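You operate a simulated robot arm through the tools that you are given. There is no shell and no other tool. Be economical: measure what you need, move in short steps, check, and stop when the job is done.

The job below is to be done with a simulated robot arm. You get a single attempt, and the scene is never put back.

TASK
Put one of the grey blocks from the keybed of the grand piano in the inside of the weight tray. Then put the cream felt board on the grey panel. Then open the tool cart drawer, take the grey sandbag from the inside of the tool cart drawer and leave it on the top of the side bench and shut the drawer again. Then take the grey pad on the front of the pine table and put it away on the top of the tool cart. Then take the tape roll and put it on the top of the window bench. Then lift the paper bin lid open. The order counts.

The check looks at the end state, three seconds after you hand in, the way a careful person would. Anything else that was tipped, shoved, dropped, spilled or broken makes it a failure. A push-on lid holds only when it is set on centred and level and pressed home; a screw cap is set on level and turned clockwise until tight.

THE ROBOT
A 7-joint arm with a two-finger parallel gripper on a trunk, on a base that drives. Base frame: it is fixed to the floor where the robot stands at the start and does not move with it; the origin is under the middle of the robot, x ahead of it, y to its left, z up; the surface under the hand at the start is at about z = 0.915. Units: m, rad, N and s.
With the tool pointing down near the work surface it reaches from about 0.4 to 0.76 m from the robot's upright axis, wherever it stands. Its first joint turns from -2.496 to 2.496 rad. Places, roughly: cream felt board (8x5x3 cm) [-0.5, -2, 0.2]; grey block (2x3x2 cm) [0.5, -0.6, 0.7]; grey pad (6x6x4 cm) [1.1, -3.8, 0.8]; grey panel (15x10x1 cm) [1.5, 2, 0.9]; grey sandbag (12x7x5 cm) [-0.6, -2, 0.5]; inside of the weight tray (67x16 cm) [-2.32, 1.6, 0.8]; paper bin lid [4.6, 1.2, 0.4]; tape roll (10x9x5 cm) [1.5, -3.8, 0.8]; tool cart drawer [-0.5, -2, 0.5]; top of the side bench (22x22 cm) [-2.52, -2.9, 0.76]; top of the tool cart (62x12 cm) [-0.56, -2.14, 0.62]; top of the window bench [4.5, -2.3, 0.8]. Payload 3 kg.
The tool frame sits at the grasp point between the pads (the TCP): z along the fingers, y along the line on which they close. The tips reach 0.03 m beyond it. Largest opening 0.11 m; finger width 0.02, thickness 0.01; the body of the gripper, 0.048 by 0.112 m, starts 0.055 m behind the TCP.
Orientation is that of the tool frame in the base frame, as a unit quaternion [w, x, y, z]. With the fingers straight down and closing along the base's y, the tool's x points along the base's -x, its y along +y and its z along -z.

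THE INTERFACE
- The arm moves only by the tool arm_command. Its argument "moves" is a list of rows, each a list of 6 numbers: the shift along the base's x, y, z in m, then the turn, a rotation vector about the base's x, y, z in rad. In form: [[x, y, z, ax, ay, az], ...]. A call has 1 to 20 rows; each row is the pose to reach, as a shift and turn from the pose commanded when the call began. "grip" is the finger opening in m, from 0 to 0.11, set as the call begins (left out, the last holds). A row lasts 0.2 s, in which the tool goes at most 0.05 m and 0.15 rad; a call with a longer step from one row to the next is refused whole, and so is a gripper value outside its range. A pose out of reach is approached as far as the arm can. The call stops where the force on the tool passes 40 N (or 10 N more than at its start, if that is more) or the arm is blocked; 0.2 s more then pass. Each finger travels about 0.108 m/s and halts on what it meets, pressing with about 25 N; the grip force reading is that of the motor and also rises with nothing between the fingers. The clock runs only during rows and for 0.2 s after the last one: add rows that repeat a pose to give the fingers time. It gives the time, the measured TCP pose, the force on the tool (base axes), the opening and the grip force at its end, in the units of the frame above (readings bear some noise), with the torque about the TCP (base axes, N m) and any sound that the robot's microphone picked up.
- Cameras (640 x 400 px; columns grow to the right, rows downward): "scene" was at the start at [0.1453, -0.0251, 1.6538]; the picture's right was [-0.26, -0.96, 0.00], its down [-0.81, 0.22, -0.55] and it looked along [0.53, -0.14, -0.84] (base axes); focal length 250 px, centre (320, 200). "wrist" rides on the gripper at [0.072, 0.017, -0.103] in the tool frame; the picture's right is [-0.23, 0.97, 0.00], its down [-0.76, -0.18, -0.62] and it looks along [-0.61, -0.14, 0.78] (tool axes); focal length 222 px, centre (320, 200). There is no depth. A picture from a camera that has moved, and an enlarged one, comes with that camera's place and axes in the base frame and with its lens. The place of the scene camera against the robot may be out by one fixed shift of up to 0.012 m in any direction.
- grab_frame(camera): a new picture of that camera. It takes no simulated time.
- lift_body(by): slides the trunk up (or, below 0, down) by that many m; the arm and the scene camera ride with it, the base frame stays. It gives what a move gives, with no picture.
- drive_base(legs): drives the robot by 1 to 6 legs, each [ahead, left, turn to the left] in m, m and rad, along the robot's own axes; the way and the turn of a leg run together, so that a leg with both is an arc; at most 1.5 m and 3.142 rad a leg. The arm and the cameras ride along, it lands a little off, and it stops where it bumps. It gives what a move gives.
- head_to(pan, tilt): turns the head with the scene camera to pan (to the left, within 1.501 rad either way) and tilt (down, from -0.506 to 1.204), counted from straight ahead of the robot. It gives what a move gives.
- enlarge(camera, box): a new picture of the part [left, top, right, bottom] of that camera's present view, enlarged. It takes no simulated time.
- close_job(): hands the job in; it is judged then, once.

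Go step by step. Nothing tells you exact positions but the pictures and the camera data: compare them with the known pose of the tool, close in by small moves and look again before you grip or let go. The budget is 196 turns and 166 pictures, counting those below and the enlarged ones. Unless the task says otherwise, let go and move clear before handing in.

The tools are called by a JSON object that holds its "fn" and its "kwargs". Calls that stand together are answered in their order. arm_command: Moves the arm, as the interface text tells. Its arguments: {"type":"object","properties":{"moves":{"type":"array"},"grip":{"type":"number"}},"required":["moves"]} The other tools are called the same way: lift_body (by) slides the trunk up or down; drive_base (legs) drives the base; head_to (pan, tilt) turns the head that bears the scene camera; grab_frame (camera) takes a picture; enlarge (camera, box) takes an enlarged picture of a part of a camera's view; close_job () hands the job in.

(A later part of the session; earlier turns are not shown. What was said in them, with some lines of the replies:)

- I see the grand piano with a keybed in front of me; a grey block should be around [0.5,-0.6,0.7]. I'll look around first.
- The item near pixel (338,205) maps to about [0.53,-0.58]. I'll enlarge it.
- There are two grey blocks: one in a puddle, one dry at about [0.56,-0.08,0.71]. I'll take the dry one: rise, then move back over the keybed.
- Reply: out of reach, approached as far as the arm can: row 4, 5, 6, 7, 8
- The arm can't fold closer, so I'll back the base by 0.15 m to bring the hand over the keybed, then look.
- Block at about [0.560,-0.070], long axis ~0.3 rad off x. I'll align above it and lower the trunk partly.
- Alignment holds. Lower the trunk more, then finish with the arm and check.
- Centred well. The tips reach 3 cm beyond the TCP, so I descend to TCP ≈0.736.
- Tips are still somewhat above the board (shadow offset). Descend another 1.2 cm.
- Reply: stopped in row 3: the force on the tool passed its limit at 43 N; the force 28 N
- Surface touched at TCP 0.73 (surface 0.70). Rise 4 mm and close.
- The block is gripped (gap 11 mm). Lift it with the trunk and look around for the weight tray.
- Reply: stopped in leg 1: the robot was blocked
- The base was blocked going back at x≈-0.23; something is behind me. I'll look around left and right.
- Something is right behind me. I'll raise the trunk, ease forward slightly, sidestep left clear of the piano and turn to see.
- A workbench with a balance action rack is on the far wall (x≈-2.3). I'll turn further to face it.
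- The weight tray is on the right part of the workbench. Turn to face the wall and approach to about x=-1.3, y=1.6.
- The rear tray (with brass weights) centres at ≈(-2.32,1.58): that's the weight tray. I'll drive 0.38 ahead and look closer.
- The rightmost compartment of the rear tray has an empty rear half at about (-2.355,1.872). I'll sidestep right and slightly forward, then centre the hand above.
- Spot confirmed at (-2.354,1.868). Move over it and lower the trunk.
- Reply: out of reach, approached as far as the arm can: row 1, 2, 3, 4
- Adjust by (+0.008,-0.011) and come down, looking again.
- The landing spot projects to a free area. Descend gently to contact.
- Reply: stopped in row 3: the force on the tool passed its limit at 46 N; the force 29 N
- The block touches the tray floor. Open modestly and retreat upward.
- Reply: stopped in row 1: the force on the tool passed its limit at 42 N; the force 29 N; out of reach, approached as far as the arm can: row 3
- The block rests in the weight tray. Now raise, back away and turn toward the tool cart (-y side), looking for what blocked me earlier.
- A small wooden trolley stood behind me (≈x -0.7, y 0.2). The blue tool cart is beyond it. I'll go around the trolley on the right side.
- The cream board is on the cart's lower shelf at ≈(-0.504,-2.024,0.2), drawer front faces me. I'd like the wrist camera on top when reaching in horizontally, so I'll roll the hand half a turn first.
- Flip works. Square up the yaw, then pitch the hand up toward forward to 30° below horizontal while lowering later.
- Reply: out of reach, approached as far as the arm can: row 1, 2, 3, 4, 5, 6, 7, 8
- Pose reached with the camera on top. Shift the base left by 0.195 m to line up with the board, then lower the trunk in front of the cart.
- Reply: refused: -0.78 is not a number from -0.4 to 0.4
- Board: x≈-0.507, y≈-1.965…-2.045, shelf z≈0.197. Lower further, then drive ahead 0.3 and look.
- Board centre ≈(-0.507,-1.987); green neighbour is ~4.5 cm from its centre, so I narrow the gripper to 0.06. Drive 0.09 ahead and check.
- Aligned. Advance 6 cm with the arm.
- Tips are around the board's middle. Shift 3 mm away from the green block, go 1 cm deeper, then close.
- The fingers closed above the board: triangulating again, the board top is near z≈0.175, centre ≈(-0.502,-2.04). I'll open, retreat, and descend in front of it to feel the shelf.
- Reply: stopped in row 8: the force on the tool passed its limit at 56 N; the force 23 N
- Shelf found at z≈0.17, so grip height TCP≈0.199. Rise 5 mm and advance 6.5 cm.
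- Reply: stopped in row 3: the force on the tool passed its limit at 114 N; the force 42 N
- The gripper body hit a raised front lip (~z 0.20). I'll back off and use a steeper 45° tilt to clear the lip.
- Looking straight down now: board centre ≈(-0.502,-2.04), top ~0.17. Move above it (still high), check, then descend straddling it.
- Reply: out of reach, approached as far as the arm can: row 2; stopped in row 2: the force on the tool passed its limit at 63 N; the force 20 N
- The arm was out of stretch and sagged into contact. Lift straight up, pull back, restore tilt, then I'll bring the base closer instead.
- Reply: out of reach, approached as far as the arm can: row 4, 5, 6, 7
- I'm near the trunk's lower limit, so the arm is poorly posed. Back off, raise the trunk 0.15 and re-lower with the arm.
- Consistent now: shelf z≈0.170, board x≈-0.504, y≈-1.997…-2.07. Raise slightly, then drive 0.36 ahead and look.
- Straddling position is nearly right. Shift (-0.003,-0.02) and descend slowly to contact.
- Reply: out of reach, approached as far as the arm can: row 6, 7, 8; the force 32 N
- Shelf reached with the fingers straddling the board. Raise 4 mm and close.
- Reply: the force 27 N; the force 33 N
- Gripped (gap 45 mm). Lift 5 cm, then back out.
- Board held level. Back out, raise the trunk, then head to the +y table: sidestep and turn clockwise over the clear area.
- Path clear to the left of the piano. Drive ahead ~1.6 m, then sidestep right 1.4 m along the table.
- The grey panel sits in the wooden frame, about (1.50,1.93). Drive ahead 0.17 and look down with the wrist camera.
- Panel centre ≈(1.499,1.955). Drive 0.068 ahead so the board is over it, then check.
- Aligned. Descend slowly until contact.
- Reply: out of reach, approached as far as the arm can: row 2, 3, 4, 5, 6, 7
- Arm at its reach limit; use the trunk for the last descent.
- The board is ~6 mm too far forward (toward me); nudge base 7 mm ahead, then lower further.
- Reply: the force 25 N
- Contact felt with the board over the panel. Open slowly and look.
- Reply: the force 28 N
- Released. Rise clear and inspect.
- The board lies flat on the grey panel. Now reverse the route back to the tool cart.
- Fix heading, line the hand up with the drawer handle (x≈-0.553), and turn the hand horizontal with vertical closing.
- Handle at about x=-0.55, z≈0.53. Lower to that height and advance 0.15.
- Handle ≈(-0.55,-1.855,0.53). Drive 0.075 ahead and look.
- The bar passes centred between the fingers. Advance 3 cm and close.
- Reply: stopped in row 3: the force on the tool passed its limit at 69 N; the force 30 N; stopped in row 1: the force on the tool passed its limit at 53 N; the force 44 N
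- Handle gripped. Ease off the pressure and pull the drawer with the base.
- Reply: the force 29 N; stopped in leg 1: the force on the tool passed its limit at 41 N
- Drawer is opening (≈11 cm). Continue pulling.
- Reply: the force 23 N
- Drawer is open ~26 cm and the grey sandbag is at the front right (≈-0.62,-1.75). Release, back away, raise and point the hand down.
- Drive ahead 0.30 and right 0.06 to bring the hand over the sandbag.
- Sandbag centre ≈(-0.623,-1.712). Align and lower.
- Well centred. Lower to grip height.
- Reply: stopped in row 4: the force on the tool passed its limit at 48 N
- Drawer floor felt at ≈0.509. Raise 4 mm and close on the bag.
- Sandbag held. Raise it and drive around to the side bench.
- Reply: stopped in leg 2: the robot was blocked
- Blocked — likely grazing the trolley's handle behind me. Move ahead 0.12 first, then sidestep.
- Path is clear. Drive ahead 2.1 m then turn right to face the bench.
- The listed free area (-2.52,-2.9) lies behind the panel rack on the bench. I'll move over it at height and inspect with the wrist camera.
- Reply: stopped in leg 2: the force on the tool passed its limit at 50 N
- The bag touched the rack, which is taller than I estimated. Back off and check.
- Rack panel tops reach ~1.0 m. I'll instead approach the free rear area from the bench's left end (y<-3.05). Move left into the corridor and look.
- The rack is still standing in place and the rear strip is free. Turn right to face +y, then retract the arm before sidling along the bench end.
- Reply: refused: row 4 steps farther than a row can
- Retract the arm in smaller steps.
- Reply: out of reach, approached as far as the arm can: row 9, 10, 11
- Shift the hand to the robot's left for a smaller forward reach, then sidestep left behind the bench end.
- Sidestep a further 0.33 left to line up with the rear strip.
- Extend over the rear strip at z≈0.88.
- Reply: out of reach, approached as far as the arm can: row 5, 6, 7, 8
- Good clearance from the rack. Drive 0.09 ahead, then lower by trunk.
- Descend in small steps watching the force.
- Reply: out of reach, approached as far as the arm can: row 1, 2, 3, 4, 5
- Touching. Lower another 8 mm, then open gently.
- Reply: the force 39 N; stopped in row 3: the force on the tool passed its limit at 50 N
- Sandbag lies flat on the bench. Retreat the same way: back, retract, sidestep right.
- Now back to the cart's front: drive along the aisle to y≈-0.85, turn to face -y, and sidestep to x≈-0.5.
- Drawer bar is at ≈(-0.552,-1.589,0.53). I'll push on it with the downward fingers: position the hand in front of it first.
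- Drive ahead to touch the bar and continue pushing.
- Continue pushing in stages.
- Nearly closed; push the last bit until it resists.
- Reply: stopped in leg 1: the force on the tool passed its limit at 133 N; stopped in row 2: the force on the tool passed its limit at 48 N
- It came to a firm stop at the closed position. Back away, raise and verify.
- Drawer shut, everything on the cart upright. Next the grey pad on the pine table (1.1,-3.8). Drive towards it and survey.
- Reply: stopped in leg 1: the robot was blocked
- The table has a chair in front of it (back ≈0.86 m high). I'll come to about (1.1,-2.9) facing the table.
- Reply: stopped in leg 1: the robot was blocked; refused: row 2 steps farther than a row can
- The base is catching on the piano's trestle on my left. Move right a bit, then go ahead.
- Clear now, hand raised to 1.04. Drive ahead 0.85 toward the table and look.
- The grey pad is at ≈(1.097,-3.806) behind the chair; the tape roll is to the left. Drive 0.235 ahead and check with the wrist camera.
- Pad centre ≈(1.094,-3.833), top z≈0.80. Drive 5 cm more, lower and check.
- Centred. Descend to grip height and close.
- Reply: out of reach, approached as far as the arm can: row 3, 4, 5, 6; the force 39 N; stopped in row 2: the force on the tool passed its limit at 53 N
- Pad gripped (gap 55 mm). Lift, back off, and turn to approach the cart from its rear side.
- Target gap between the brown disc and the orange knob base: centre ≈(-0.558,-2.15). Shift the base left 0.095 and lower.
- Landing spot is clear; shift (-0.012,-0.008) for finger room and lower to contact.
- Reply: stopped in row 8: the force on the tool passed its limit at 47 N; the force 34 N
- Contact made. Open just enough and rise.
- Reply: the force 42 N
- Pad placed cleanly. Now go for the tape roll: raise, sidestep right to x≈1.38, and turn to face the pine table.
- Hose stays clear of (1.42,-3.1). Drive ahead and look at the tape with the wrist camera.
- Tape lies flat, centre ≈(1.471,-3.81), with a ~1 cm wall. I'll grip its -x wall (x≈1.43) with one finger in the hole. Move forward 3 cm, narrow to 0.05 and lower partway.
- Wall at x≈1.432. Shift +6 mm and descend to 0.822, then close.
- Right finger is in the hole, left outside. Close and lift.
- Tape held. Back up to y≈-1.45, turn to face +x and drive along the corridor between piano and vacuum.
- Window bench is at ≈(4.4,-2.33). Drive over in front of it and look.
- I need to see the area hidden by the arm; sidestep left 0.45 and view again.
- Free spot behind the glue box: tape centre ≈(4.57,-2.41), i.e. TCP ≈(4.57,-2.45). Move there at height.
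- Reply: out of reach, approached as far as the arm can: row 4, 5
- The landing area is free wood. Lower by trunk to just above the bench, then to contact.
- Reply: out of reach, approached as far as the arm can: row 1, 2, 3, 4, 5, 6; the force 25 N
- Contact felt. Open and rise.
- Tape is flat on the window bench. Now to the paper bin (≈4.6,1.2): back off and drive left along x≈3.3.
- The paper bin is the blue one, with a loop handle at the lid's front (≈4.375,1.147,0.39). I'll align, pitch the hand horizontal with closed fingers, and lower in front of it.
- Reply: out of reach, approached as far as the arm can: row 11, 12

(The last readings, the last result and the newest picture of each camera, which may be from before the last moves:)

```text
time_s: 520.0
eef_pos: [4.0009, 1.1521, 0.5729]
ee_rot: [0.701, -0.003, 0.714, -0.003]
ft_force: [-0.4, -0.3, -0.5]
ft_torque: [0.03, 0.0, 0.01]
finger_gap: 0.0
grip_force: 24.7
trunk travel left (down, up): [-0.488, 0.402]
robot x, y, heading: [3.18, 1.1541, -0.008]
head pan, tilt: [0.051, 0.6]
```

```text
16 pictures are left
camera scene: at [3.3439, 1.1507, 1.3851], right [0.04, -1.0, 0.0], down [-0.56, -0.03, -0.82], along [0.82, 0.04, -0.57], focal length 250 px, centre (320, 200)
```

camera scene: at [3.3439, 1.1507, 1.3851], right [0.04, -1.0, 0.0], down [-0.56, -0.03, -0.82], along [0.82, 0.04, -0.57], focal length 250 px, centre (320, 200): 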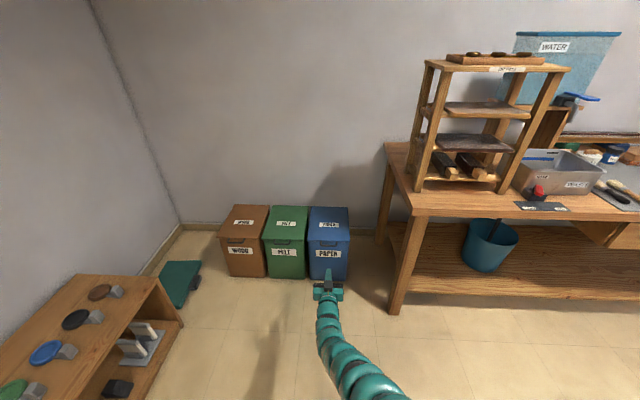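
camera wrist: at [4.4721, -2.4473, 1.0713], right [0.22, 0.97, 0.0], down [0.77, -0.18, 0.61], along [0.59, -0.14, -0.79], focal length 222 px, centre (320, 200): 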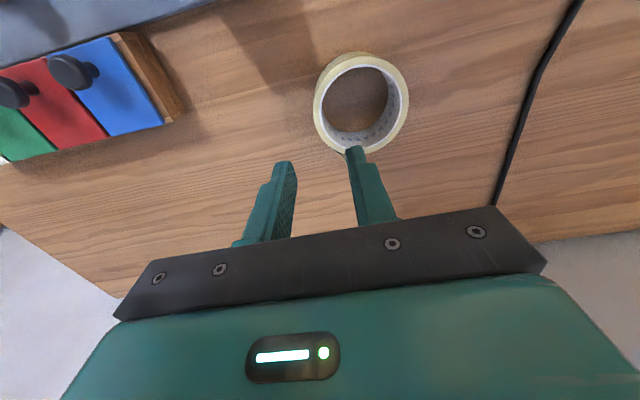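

{"fn": "enlarge", "kwargs": {"camera": "scene", "box": [280, 190, 380, 300]}}

```text
3.64 times, centred on (330, 245) of scene
camera zoom: at [3.3439, 1.1507, 1.3851], right [0.04, -1.0, 0.0], down [-0.56, -0.03, -0.82], along [0.82, 0.04, -0.57], focal length 911 px, centre (284, 36)
```

zoom: 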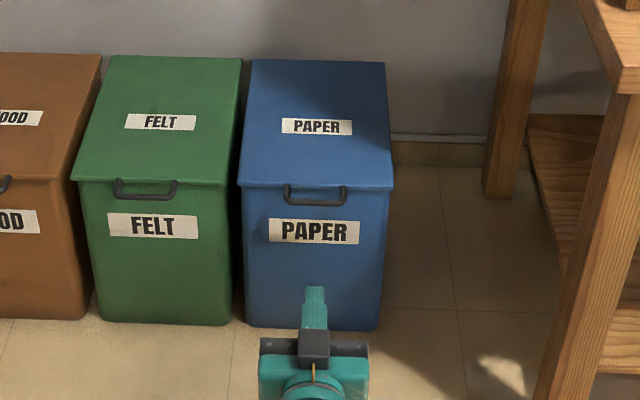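

Handle is centred at y≈1.15, lid front ≈x 4.39, z≈0.37. Lower to z≈0.325 and approach to just short of it.

{"fn": "lift_body", "kwargs": {"by": -0.248}}

{"fn": "drive_base", "kwargs": {"legs": [[0.29, 0, 0.008]]}}

{"fn": "grab_frame", "kwargs": {"camera": "wrist"}}

{"fn": "enlarge", "kwargs": {"camera": "scene", "box": [260, 180, 400, 290]}}

```text
time_s: 522.6
eef_pos: [4.0003, 1.1522, 0.3261]
ee_rot: [0.701, -0.004, 0.713, -0.002]
ft_force: [-0.4, 0.3, 0.5]
ft_torque: [0.01, 0.0, 0.02]
finger_gap: 0.0
grip_force: 25.5
trunk travel left (down, up): [-0.24, 0.65]
robot x, y, heading: [3.1786, 1.1557, -0.008]
head pan, tilt: [0.051, 0.6]
```

```text
time_s: 524.6
eef_pos: [4.2901, 1.1672, 0.3272]
ee_rot: [0.7, -0.01, 0.714, 0.004]
ft_force: [0.5, 0.0, -0.4]
ft_torque: [-0.01, 0.01, -0.04]
finger_gap: 0.0
grip_force: 25.3
trunk travel left (down, up): [-0.24, 0.65]
robot x, y, heading: [3.4707, 1.1535, 0.01]
head pan, tilt: [0.051, 0.6]
```

```text
14 pictures are left
camera wrist: at [4.1857, 1.1801, 0.2556], right [-0.02, 0.98, 0.22], down [-0.6, -0.18, 0.78], along [0.8, -0.12, 0.59], focal length 222 px, centre (320, 200)
```

wrist: 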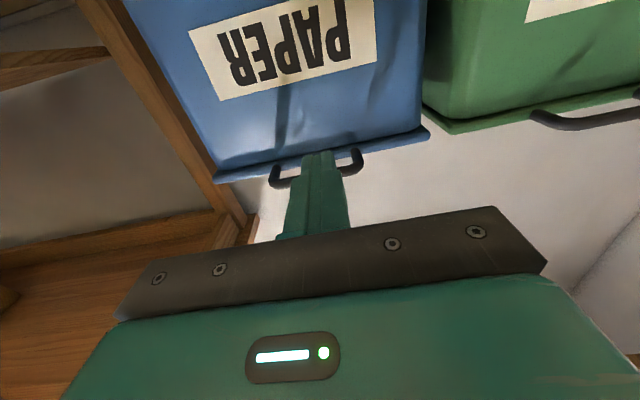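

```text
3.64 times, centred on (330, 235) of scene
camera zoom: at [3.6339, 1.1541, 1.1371], right [0.06, -1.0, 0.0], down [-0.56, -0.03, -0.83], along [0.82, 0.05, -0.56], focal length 911 px, centre (284, 73)
```

zoom: 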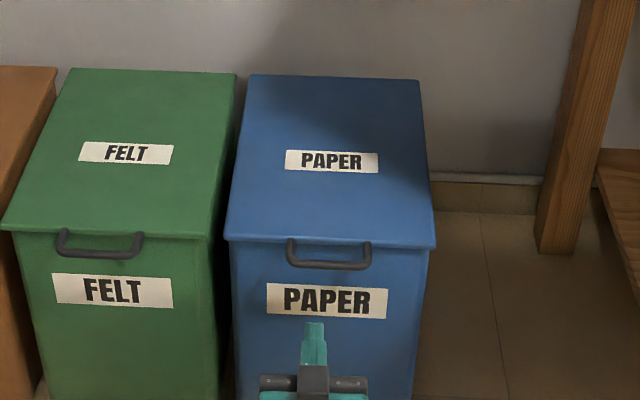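

Finger height (top 0.337) is just below the handle bar (≈4.37,1.148,0.36). Slide under it by 6 cm.

{"fn": "drive_base", "kwargs": {"legs": [[0.06, -0.017, 0]]}}

{"fn": "arm_command", "kwargs": {"moves": [[0, 0, 0.015, 0, 0, 0], [0, 0, 0.03, 0, 0, 0], [0, 0, 0.045, 0, 0, 0], [0, 0, 0.06, 0, 0, 0], [0, 0, 0.06, 0, 0, 0]]}}

{"fn": "enlarge", "kwargs": {"camera": "scene", "box": [260, 180, 400, 290]}}

```text
time_s: 525.5
eef_pos: [4.3512, 1.15, 0.3269]
ee_rot: [0.7, -0.01, 0.714, 0.003]
ft_force: [0.4, 0.1, 0.3]
ft_torque: [-0.02, -0.01, -0.01]
finger_gap: 0.0
grip_force: 25.4
trunk travel left (down, up): [-0.24, 0.65]
robot x, y, heading: [3.5279, 1.1387, 0.012]
head pan, tilt: [0.051, 0.6]
```

```text
time_s: 526.7
eef_pos: [4.351, 1.1521, 0.3849]
ee_rot: [0.7, -0.011, 0.714, 0.004]
ft_force: [-0.5, 0.5, -1.3]
ft_torque: [-0.02, 0.03, -0.01]
finger_gap: 0.0003
grip_force: 25.0
trunk travel left (down, up): [-0.24, 0.65]
robot x, y, heading: [3.5266, 1.1378, 0.01]
head pan, tilt: [0.051, 0.6]
```

```text
3.64 times, centred on (330, 235) of scene
camera zoom: at [3.6942, 1.1375, 1.1371], right [0.06, -1.0, 0.0], down [-0.56, -0.03, -0.82], along [0.82, 0.05, -0.57], focal length 911 px, centre (284, 73)
```

zoom: 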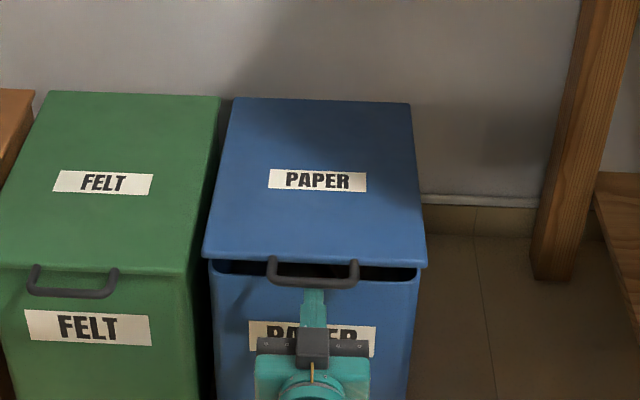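

The lid is lifting on the finger. Follow the arc up and forward with the arm.

{"fn": "arm_command", "kwargs": {"moves": [[0.012, 0, 0.03, 0, 0, 0], [0.022, 0, 0.06, 0, 0, 0], [0.035, 0, 0.09, 0, 0, 0], [0.05, 0, 0.12, 0, 0, 0], [0.068, 0, 0.15, 0, 0, 0], [0.088, 0, 0.18, 0, 0, 0], [0.112, 0, 0.205, 0, 0, 0], [0.112, 0, 0.205, 0, 0, 0]]}}

{"fn": "grab_frame", "kwargs": {"camera": "scene"}}

```text
time_s: 528.5
eef_pos: [4.4618, 1.1507, 0.5951]
ee_rot: [0.702, -0.011, 0.712, 0.004]
ft_force: [-21.8, 1.0, 17.6]
ft_torque: [-0.12, -0.46, -0.11]
finger_gap: 0.0
grip_force: 24.8
trunk travel left (down, up): [-0.24, 0.65]
robot x, y, heading: [3.5286, 1.1372, 0.009]
head pan, tilt: [0.051, 0.6]
```

```text
11 pictures are left
camera scene: at [3.6906, 1.1377, 1.1377], right [0.06, -1.0, 0.0], down [-0.56, -0.03, -0.83], along [0.83, 0.05, -0.56], focal length 250 px, centre (320, 200)
```

scene: 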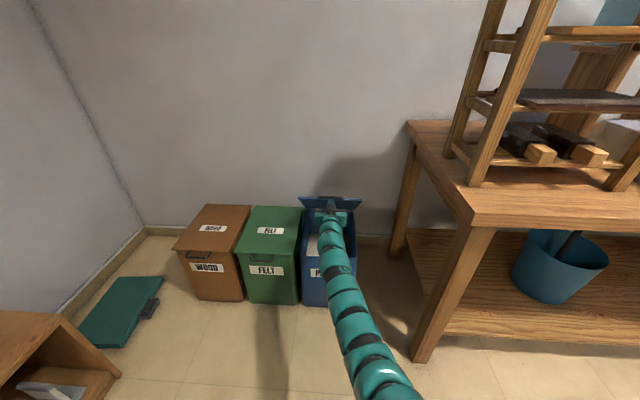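

The lid is up ~60°. Continue up and forward.

{"fn": "arm_command", "kwargs": {"moves": [[0.0, 0, 0.02, 0, 0, 0], [0.015, 0, 0.04, 0, 0, 0], [0.03, 0, 0.055, 0, 0, 0], [0.045, 0, 0.065, 0, 0, 0]]}}

{"fn": "drive_base", "kwargs": {"legs": [[0.1, 0, 0]]}}

{"fn": "enlarge", "kwargs": {"camera": "scene", "box": [240, 140, 420, 290]}}

```text
time_s: 529.5
eef_pos: [4.5086, 1.1493, 0.6554]
ee_rot: [0.701, -0.011, 0.713, 0.005]
ft_force: [2.9, 0.6, -4.6]
ft_torque: [0.0, 0.06, 0.01]
finger_gap: 0.0002
grip_force: 25.6
trunk travel left (down, up): [-0.24, 0.65]
robot x, y, heading: [3.5309, 1.1338, 0.011]
head pan, tilt: [0.051, 0.6]
```

```text
time_s: 530.5
eef_pos: [4.5494, 1.1507, 0.6774]
ee_rot: [0.711, -0.01, 0.703, 0.007]
ft_force: [-6.9, -3.0, 10.0]
ft_torque: [-0.09, -0.26, 0.02]
finger_gap: 0.0
grip_force: 25.2
trunk travel left (down, up): [-0.24, 0.65]
robot x, y, heading: [3.568, 1.1387, 0.008]
head pan, tilt: [0.051, 0.6]
stopped in leg 1: the force on the tool passed its limit at 51 N (the readings are from after the stop); the commanded pose is now the measured one
```

```text
2.67 times, centred on (330, 215) of scene
camera zoom: at [3.7319, 1.1374, 1.1372], right [0.06, -1.0, 0.0], down [-0.56, -0.03, -0.83], along [0.82, 0.05, -0.56], focal length 668 px, centre (293, 160)
```

zoom: 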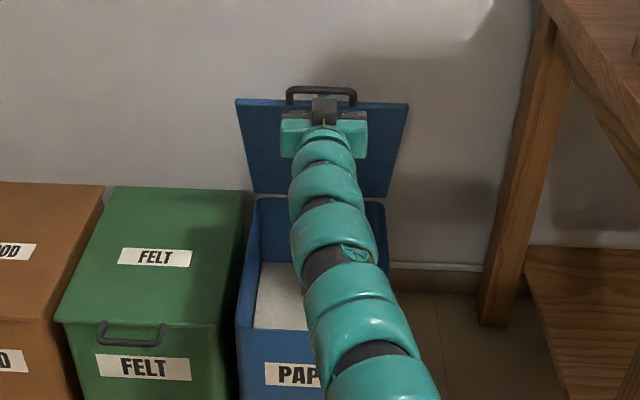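

The lid is nearly vertical. Push a little further, gently, to see whether it goes past vertical.

{"fn": "arm_command", "kwargs": {"moves": [[0.01, 0, 0.0, 0, 0, 0], [0.02, 0, 0.0, 0, 0, 0], [0.03, 0, 0.0, 0, 0, 0], [0.045, 0, 0.0, 0, 0, 0], [0.06, 0, 0.0, 0, 0, 0]]}}

{"fn": "enlarge", "kwargs": {"camera": "scene", "box": [240, 140, 420, 290]}}

```text
time_s: 531.2
eef_pos: [4.5691, 1.1502, 0.6784]
ee_rot: [0.712, -0.007, 0.703, 0.002]
ft_force: [-0.6, -0.8, 2.9]
ft_torque: [0.05, 0.33, -0.01]
finger_gap: 0.0003
grip_force: 25.1
out of reach, approached as far as the arm can: row 2, 3
trunk travel left (down, up): [-0.24, 0.65]
robot x, y, heading: [3.5663, 1.1384, 0.008]
head pan, tilt: [0.051, 0.6]
stopped in row 3: the force on the tool passed its limit at 44 N (the readings are from after the stop); the commanded pose is now the measured one
```

```text
2.67 times, centred on (330, 215) of scene
camera zoom: at [3.7322, 1.1377, 1.1368], right [0.06, -1.0, 0.0], down [-0.56, -0.03, -0.83], along [0.82, 0.05, -0.56], focal length 668 px, centre (293, 160)
```

zoom: 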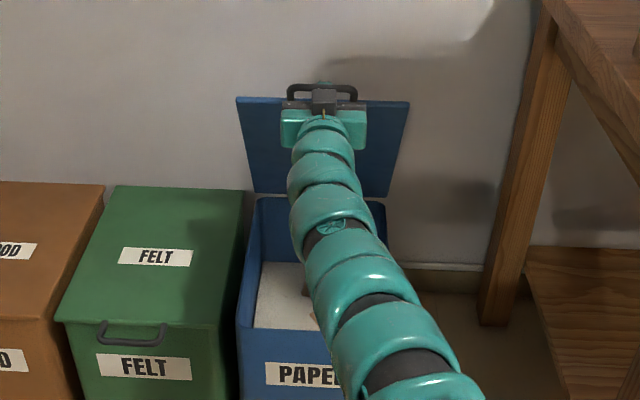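

The finger tip is inside the handle loop and the lid leans ~70°. I'll retract slightly and lower so as to push on the inner face instead, checking whether the lid stays.

{"fn": "arm_command", "kwargs": {"moves": [[-0.02, 0, 0, 0, 0, 0], [-0.05, 0, 0, 0, 0, 0], [-0.07, 0, -0.02, 0, 0, 0], [-0.07, 0, -0.05, 0, 0, 0], [-0.07, 0, -0.08, 0, 0, 0], [-0.07, 0, -0.08, 0, 0, 0]]}}

{"fn": "enlarge", "kwargs": {"camera": "scene", "box": [240, 140, 420, 290]}}

```text
time_s: 531.7
eef_pos: [4.5429, 1.1516, 0.6631]
ee_rot: [0.711, -0.014, 0.703, -0.014]
ft_force: [51.0, 6.4, -31.3]
ft_torque: [2.82, -8.75, 0.64]
finger_gap: 0.0
grip_force: 25.1
out of reach, approached as far as the arm can: row 1
trunk travel left (down, up): [-0.24, 0.65]
robot x, y, heading: [3.5661, 1.1386, 0.017]
head pan, tilt: [0.051, 0.6]
stopped in row 2: the force on the tool passed its limit at 90 N (the readings are from after the stop); the commanded pose is now the measured one
```

```text
2.67 times, centred on (330, 215) of scene
camera zoom: at [3.7413, 1.1386, 1.1354], right [0.06, -1.0, 0.0], down [-0.57, -0.04, -0.82], along [0.82, 0.05, -0.57], focal length 668 px, centre (293, 160)
```

zoom: 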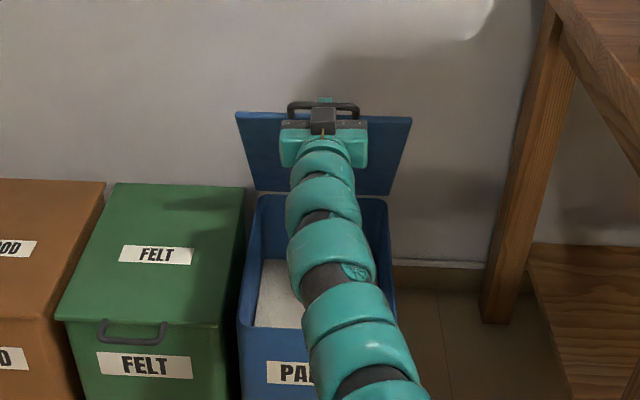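

The finger is wedged in the loop because I pulled without following the arc, and the arm is at full stretch. I'll relax it by raising slightly and driving the base forward in small steps along the arc.

{"fn": "arm_command", "kwargs": {"moves": [[0, 0, 0.006, 0, 0, 0], [0, 0, 0.012, 0, 0, 0]]}}

{"fn": "drive_base", "kwargs": {"legs": [[0.03, 0, 0]]}}

```text
time_s: 532.1
eef_pos: [4.5438, 1.1524, 0.6635]
ee_rot: [0.709, -0.012, 0.705, -0.013]
ft_force: [52.3, 7.9, -30.9]
ft_torque: [2.63, -9.36, -1.62]
finger_gap: 0.0
grip_force: 25.1
trunk travel left (down, up): [-0.24, 0.65]
robot x, y, heading: [3.5702, 1.1369, 0.011]
head pan, tilt: [0.051, 0.6]
stopped in row 1: the force on the tool passed its limit at 73 N (the readings are from after the stop); the commanded pose is now the measured one
```

```text
time_s: 532.9
eef_pos: [4.5674, 1.1516, 0.6776]
ee_rot: [0.715, -0.014, 0.699, -0.013]
ft_force: [-11.6, -2.7, 20.0]
ft_torque: [0.06, -0.33, 0.06]
finger_gap: 0.0
grip_force: 25.0
trunk travel left (down, up): [-0.24, 0.65]
robot x, y, heading: [3.6002, 1.1355, 0.01]
head pan, tilt: [0.051, 0.6]
```

Relaxed. Continue: rise 8 mm, drive 3 cm, repeatedly.

{"fn": "arm_command", "kwargs": {"moves": [[0, 0, 0.005, 0, 0, 0], [0, 0, 0.01, 0, 0, 0]]}}

{"fn": "drive_base", "kwargs": {"legs": [[0.03, 0, 0]]}}

{"fn": "drive_base", "kwargs": {"legs": [[0.03, 0, 0]]}}

{"fn": "enlarge", "kwargs": {"camera": "scene", "box": [240, 140, 420, 290]}}

```text
time_s: 533.5
eef_pos: [4.5699, 1.1513, 0.6791]
ee_rot: [0.712, -0.014, 0.702, -0.013]
ft_force: [7.0, 1.9, -14.1]
ft_torque: [0.22, -0.13, 0.09]
finger_gap: 0.0
grip_force: 24.6
trunk travel left (down, up): [-0.24, 0.65]
robot x, y, heading: [3.6, 1.1376, 0.011]
head pan, tilt: [0.051, 0.6]
```

```text
time_s: 534.4
eef_pos: [4.5988, 1.1501, 0.6898]
ee_rot: [0.716, -0.013, 0.698, -0.013]
ft_force: [-8.2, -1.9, 14.4]
ft_torque: [0.16, 0.06, 0.1]
finger_gap: 0.0001
grip_force: 25.4
trunk travel left (down, up): [-0.24, 0.65]
robot x, y, heading: [3.6298, 1.1365, 0.01]
head pan, tilt: [0.051, 0.6]
```

```text
time_s: 535.3
eef_pos: [4.6272, 1.1504, 0.7024]
ee_rot: [0.723, -0.014, 0.69, -0.011]
ft_force: [-4.1, -1.3, 9.2]
ft_torque: [0.12, 0.05, 0.04]
finger_gap: 0.0001
grip_force: 25.2
trunk travel left (down, up): [-0.24, 0.65]
robot x, y, heading: [3.6617, 1.1388, 0.013]
head pan, tilt: [0.051, 0.6]
stopped in leg 1: the force on the tool passed its limit at 43 N (the readings are from after the stop); the commanded pose is now the measured one
```

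```text
2.67 times, centred on (330, 215) of scene
camera zoom: at [3.8218, 1.1389, 1.1371], right [0.06, -1.0, 0.0], down [-0.56, -0.03, -0.83], along [0.82, 0.05, -0.56], focal length 668 px, centre (293, 160)
```

zoom: 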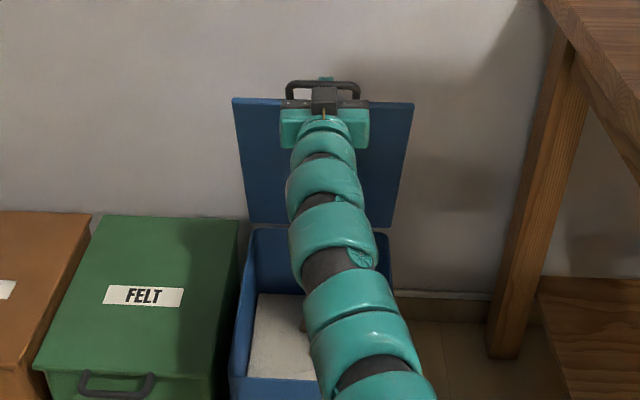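

It's following the arc. Keep stepping forward past vertical.

{"fn": "arm_command", "kwargs": {"moves": [[0, 0, 0.003, 0, 0, 0], [0, 0, 0.006, 0, 0, 0]]}}

{"fn": "drive_base", "kwargs": {"legs": [[0.03, 0, 0]]}}

{"fn": "drive_base", "kwargs": {"legs": [[0.03, 0, 0]]}}

{"fn": "drive_base", "kwargs": {"legs": [[0.03, 0, 0]]}}

```text
time_s: 535.9
eef_pos: [4.6285, 1.1507, 0.7029]
ee_rot: [0.721, -0.014, 0.693, -0.012]
ft_force: [0.9, 0.0, -4.1]
ft_torque: [0.03, -0.08, -0.01]
finger_gap: 0.0001
grip_force: 24.5
trunk travel left (down, up): [-0.24, 0.65]
robot x, y, heading: [3.6594, 1.1385, 0.013]
head pan, tilt: [0.051, 0.6]
```

```text
time_s: 536.8
eef_pos: [4.6579, 1.1514, 0.7042]
ee_rot: [0.722, -0.014, 0.692, -0.011]
ft_force: [0.3, -0.1, -2.9]
ft_torque: [0.02, -0.14, 0.02]
finger_gap: 0.0
grip_force: 24.9
trunk travel left (down, up): [-0.24, 0.65]
robot x, y, heading: [3.685, 1.14, 0.009]
head pan, tilt: [0.051, 0.6]
```

```text
time_s: 537.6
eef_pos: [4.6835, 1.1521, 0.7112]
ee_rot: [0.724, -0.014, 0.689, -0.01]
ft_force: [-9.5, -1.3, 27.5]
ft_torque: [0.34, 1.04, 0.2]
finger_gap: 0.0002
grip_force: 24.7
trunk travel left (down, up): [-0.24, 0.65]
robot x, y, heading: [3.7201, 1.1407, 0.005]
head pan, tilt: [0.051, 0.6]
```

```text
time_s: 538.6
eef_pos: [4.7174, 1.1516, 0.7212]
ee_rot: [0.731, -0.014, 0.682, -0.008]
ft_force: [-2.3, -0.5, 6.3]
ft_torque: [0.09, 0.3, 0.04]
finger_gap: 0.0
grip_force: 24.8
trunk travel left (down, up): [-0.24, 0.65]
robot x, y, heading: [3.748, 1.1371, 0.01]
head pan, tilt: [0.051, 0.6]
stopped in leg 1: the force on the tool passed its limit at 42 N (the readings are from after the stop); the commanded pose is now the measured one
```

{"fn": "enlarge", "kwargs": {"camera": "scene", "box": [240, 140, 420, 290]}}

```text
2.67 times, centred on (330, 215) of scene
camera zoom: at [3.9125, 1.1399, 1.137], right [0.06, -1.0, 0.0], down [-0.56, -0.03, -0.83], along [0.82, 0.05, -0.56], focal length 668 px, centre (293, 160)
```

zoom: 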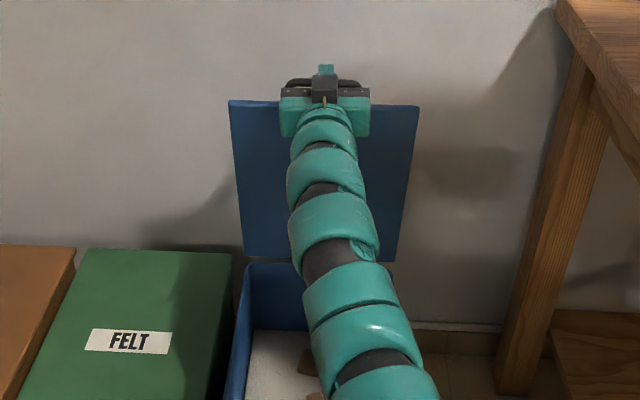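

Lid at ~83°, wall at ≈4.87. Continue a few more centimetres past vertical.

{"fn": "arm_command", "kwargs": {"moves": [[0, 0, 0.002, 0, 0, 0], [0, 0, 0.004, 0, 0, 0]]}}

{"fn": "drive_base", "kwargs": {"legs": [[0.035, 0, 0]]}}

{"fn": "drive_base", "kwargs": {"legs": [[0.035, 0, 0]]}}

{"fn": "enlarge", "kwargs": {"camera": "scene", "box": [240, 140, 420, 290]}}

```text
time_s: 539.2
eef_pos: [4.7184, 1.1517, 0.7218]
ee_rot: [0.729, -0.014, 0.684, -0.009]
ft_force: [-0.3, 0.1, -1.0]
ft_torque: [0.02, 0.01, -0.04]
finger_gap: 0.0
grip_force: 25.0
trunk travel left (down, up): [-0.24, 0.65]
robot x, y, heading: [3.7469, 1.1443, 0.014]
head pan, tilt: [0.051, 0.6]
```

```text
time_s: 540.0
eef_pos: [4.7499, 1.1511, 0.7264]
ee_rot: [0.731, -0.013, 0.683, -0.009]
ft_force: [-2.4, 1.4, 13.4]
ft_torque: [0.18, 0.58, 0.01]
finger_gap: 0.0001
grip_force: 25.6
trunk travel left (down, up): [-0.24, 0.65]
robot x, y, heading: [3.7786, 1.142, 0.006]
head pan, tilt: [0.051, 0.6]
```

```text
time_s: 540.9
eef_pos: [4.7846, 1.1522, 0.728]
ee_rot: [0.732, -0.013, 0.681, -0.009]
ft_force: [-0.5, 0.1, 22.7]
ft_torque: [0.29, 1.21, 0.01]
finger_gap: 0.0
grip_force: 25.0
trunk travel left (down, up): [-0.24, 0.65]
robot x, y, heading: [3.8184, 1.1391, 0.008]
head pan, tilt: [0.051, 0.6]
```

```text
2.67 times, centred on (330, 215) of scene
camera zoom: at [3.9796, 1.1405, 1.1377], right [0.06, -1.0, 0.0], down [-0.56, -0.03, -0.83], along [0.82, 0.05, -0.56], focal length 668 px, centre (293, 160)
```

zoom: 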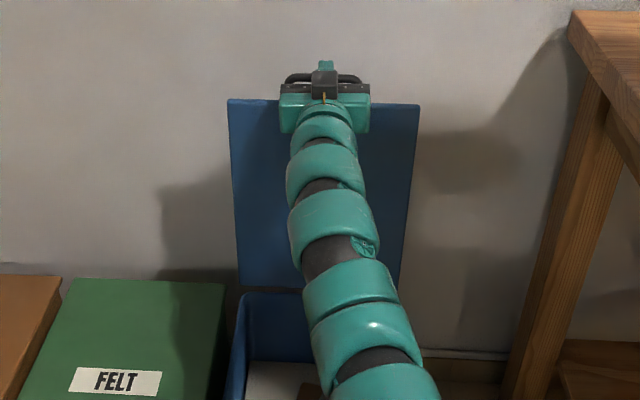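

Lid just past vertical (~94°). Push ~3.5 cm more, then withdraw the finger from the loop.

{"fn": "arm_command", "kwargs": {"moves": [[0, 0, 0.002, 0, 0, 0], [0, 0, 0.004, 0, 0, 0]]}}

{"fn": "drive_base", "kwargs": {"legs": [[0.035, 0, 0]]}}

```text
time_s: 541.5
eef_pos: [4.7861, 1.151, 0.7287]
ee_rot: [0.731, -0.013, 0.683, -0.009]
ft_force: [0.1, 0.5, 0.5]
ft_torque: [0.02, 0.04, 0.01]
finger_gap: 0.0
grip_force: 25.3
trunk travel left (down, up): [-0.24, 0.65]
robot x, y, heading: [3.8147, 1.143, 0.012]
head pan, tilt: [0.051, 0.6]
```

```text
time_s: 542.4
eef_pos: [4.8231, 1.1525, 0.728]
ee_rot: [0.731, -0.013, 0.683, -0.009]
ft_force: [0.3, -0.6, -3.6]
ft_torque: [0.05, -0.06, 0.01]
finger_gap: 0.0001
grip_force: 25.1
trunk travel left (down, up): [-0.24, 0.65]
robot x, y, heading: [3.8512, 1.1436, 0.01]
head pan, tilt: [0.051, 0.6]
```

Lid ~100°, light forces. Level the finger with the loop (pitch down slightly) and withdraw along its axis in small steps.

{"fn": "arm_command", "kwargs": {"moves": [[0, 0, 0, 0, 0.06, 0], [0, 0, 0, 0, 0.12, 0], [0, 0, 0, 0, 0.18, 0], [0, 0, 0, 0, 0.18, 0]]}}

{"fn": "arm_command", "kwargs": {"moves": [[-0.01, 0, 0.001, 0, 0, 0], [-0.02, 0, 0.002, 0, 0, 0], [-0.03, 0, 0.003, 0, 0, 0]]}}

{"fn": "enlarge", "kwargs": {"camera": "scene", "box": [240, 140, 420, 290]}}

```text
time_s: 543.4
eef_pos: [4.8232, 1.1524, 0.7254]
ee_rot: [0.664, -0.014, 0.747, -0.007]
ft_force: [-9.8, -0.5, -18.9]
ft_torque: [0.27, -0.45, -0.12]
finger_gap: 0.0
grip_force: 25.3
trunk travel left (down, up): [-0.24, 0.65]
robot x, y, heading: [3.8568, 1.1394, 0.01]
head pan, tilt: [0.051, 0.6]
```

```text
time_s: 544.2
eef_pos: [4.7924, 1.1516, 0.7281]
ee_rot: [0.664, -0.015, 0.748, -0.007]
ft_force: [-1.1, 1.7, -24.3]
ft_torque: [0.32, -0.47, -0.07]
finger_gap: 0.0
grip_force: 24.6
trunk travel left (down, up): [-0.24, 0.65]
robot x, y, heading: [3.8512, 1.1415, 0.01]
head pan, tilt: [0.051, 0.6]
```

```text
2.67 times, centred on (330, 215) of scene
camera zoom: at [4.0209, 1.1411, 1.1366], right [0.06, -1.0, 0.0], down [-0.57, -0.03, -0.82], along [0.82, 0.05, -0.57], focal length 668 px, centre (293, 160)
```

zoom: 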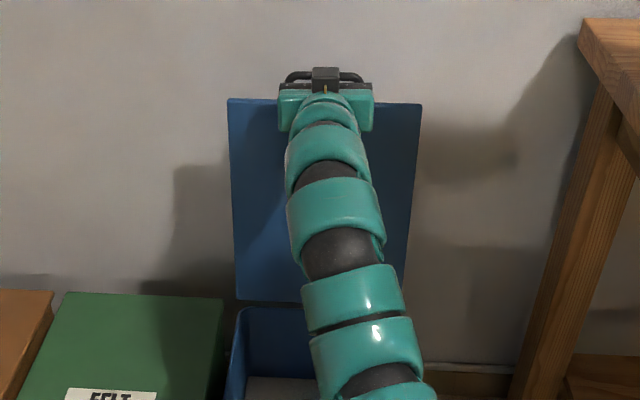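

Lid at ~100° and stable. Relieve upward pressure and retract further.

{"fn": "arm_command", "kwargs": {"moves": [[0, 0, -0.004, 0, 0, 0], [0, 0, -0.007, 0, 0, 0]]}}

{"fn": "arm_command", "kwargs": {"moves": [[-0.01, 0, 0.0, 0, 0, 0], [-0.02, 0, 0.001, 0, 0, 0], [-0.03, 0, 0.001, 0, 0, 0], [-0.04, 0, 0.001, 0, 0, 0], [-0.05, 0, 0.001, 0, 0, 0]]}}

{"fn": "enlarge", "kwargs": {"camera": "scene", "box": [240, 140, 420, 290]}}

```text
time_s: 544.8
eef_pos: [4.7917, 1.1519, 0.7278]
ee_rot: [0.669, -0.015, 0.743, -0.007]
ft_force: [0.2, 2.3, -2.1]
ft_torque: [-0.02, -0.01, 0.02]
finger_gap: 0.0001
grip_force: 25.2
trunk travel left (down, up): [-0.24, 0.65]
robot x, y, heading: [3.8522, 1.1396, 0.01]
head pan, tilt: [0.051, 0.6]
```

```text
time_s: 546.0
eef_pos: [4.7408, 1.1517, 0.7256]
ee_rot: [0.668, -0.014, 0.744, -0.007]
ft_force: [0.6, -1.1, -0.3]
ft_torque: [0.0, 0.02, 0.03]
finger_gap: 0.0001
grip_force: 24.9
trunk travel left (down, up): [-0.24, 0.65]
robot x, y, heading: [3.854, 1.1416, 0.011]
head pan, tilt: [0.051, 0.6]
```

```text
2.67 times, centred on (330, 215) of scene
camera zoom: at [4.0182, 1.1409, 1.1371], right [0.06, -1.0, 0.0], down [-0.56, -0.03, -0.82], along [0.82, 0.05, -0.57], focal length 668 px, centre (293, 160)
```

zoom: 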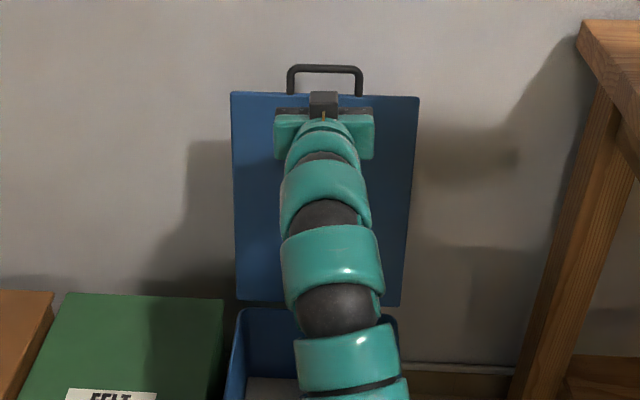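

The finger is free and the lid stays back. Drive away straight and verify.

{"fn": "drive_base", "kwargs": {"legs": [[-0.5, 0, 0]]}}

{"fn": "arm_command", "kwargs": {"moves": [[0, 0, 0.01, 0, 0, 0], [0, 0, 0.01, 0, 0, 0], [0, 0, 0.01, 0, 0, 0], [0, 0, 0.01, 0, 0, 0], [0, 0, 0.01, 0, 0, 0], [0, 0, 0.01, 0, 0, 0], [0, 0, 0.01, 0, 0, 0], [0, 0, 0.01, 0, 0, 0], [0, 0, 0.01, 0, 0, 0], [0, 0, 0.01, 0, 0, 0]]}}

{"fn": "enlarge", "kwargs": {"camera": "scene", "box": [210, 130, 430, 300]}}

```text
time_s: 548.9
eef_pos: [4.2366, 1.1497, 0.7247]
ee_rot: [0.667, -0.016, 0.745, -0.006]
ft_force: [-0.6, 0.4, 0.0]
ft_torque: [0.0, -0.01, 0.0]
finger_gap: 0.0
grip_force: 25.2
trunk travel left (down, up): [-0.24, 0.65]
robot x, y, heading: [3.3458, 1.1314, 0.013]
head pan, tilt: [0.051, 0.6]
```

```text
time_s: 551.1
eef_pos: [4.237, 1.1502, 0.7358]
ee_rot: [0.667, -0.016, 0.745, -0.006]
ft_force: [-0.3, -0.4, 0.0]
ft_torque: [-0.01, -0.02, -0.02]
finger_gap: 0.0001
grip_force: 25.2
trunk travel left (down, up): [-0.24, 0.65]
robot x, y, heading: [3.3465, 1.1373, 0.016]
head pan, tilt: [0.051, 0.6]
```

```text
2.35 times, centred on (320, 215) of scene
camera zoom: at [3.5134, 1.1353, 1.1371], right [0.07, -1.0, 0.0], down [-0.56, -0.04, -0.82], along [0.82, 0.05, -0.57], focal length 590 px, centre (320, 165)
```

zoom: 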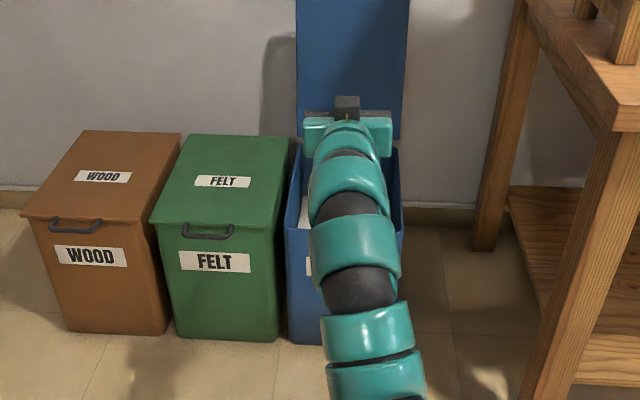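

The paper bin lid stands open by itself and the hand is well clear, so I'm handing the job in now.

{"fn": "close_job", "kwargs": {}}

```text
The job is handed in.
```

I carried out all six steps in the order you gave and handed the job in. The result of the check has not come back.

- **Grey block:** it is in the last compartment of the weight tray. I took a dry one rather than the block sitting in the puddle.
- **Cream felt board:** it lies flat on the grey panel.
- **Grey sandbag:** it is on the side bench, behind the panel rack, and the drawer is shut again. It sits about 4 cm inside the bench's end, toward one edge of the free area you listed.
- **Grey pad:** it is on the tool cart top, between the brown disc and the orange knob.
- **Tape roll:** it lies flat on the window bench, behind the glue box.
- **Paper bin lid:** it is past vertical and stayed open after I moved away.

**Contacts along the way:** I bumped several things that were not part of the job:
- The base came up against the small wheeled trolley behind the start position, probably twice.
- It also caught on the piano's trestle.
- The sandbag touched the panel rack on the side bench. The rack was still upright afterwards.
- The gripper hit the lower-shelf lip of the tool cart hard once, with a peak of 114 N. Closing the drawer ended with a 133 N push.

Later pictures showed nothing on the cart or the bench tipped over. I did not measure whether the trolley, trestle, rack or cart shifted slightly.
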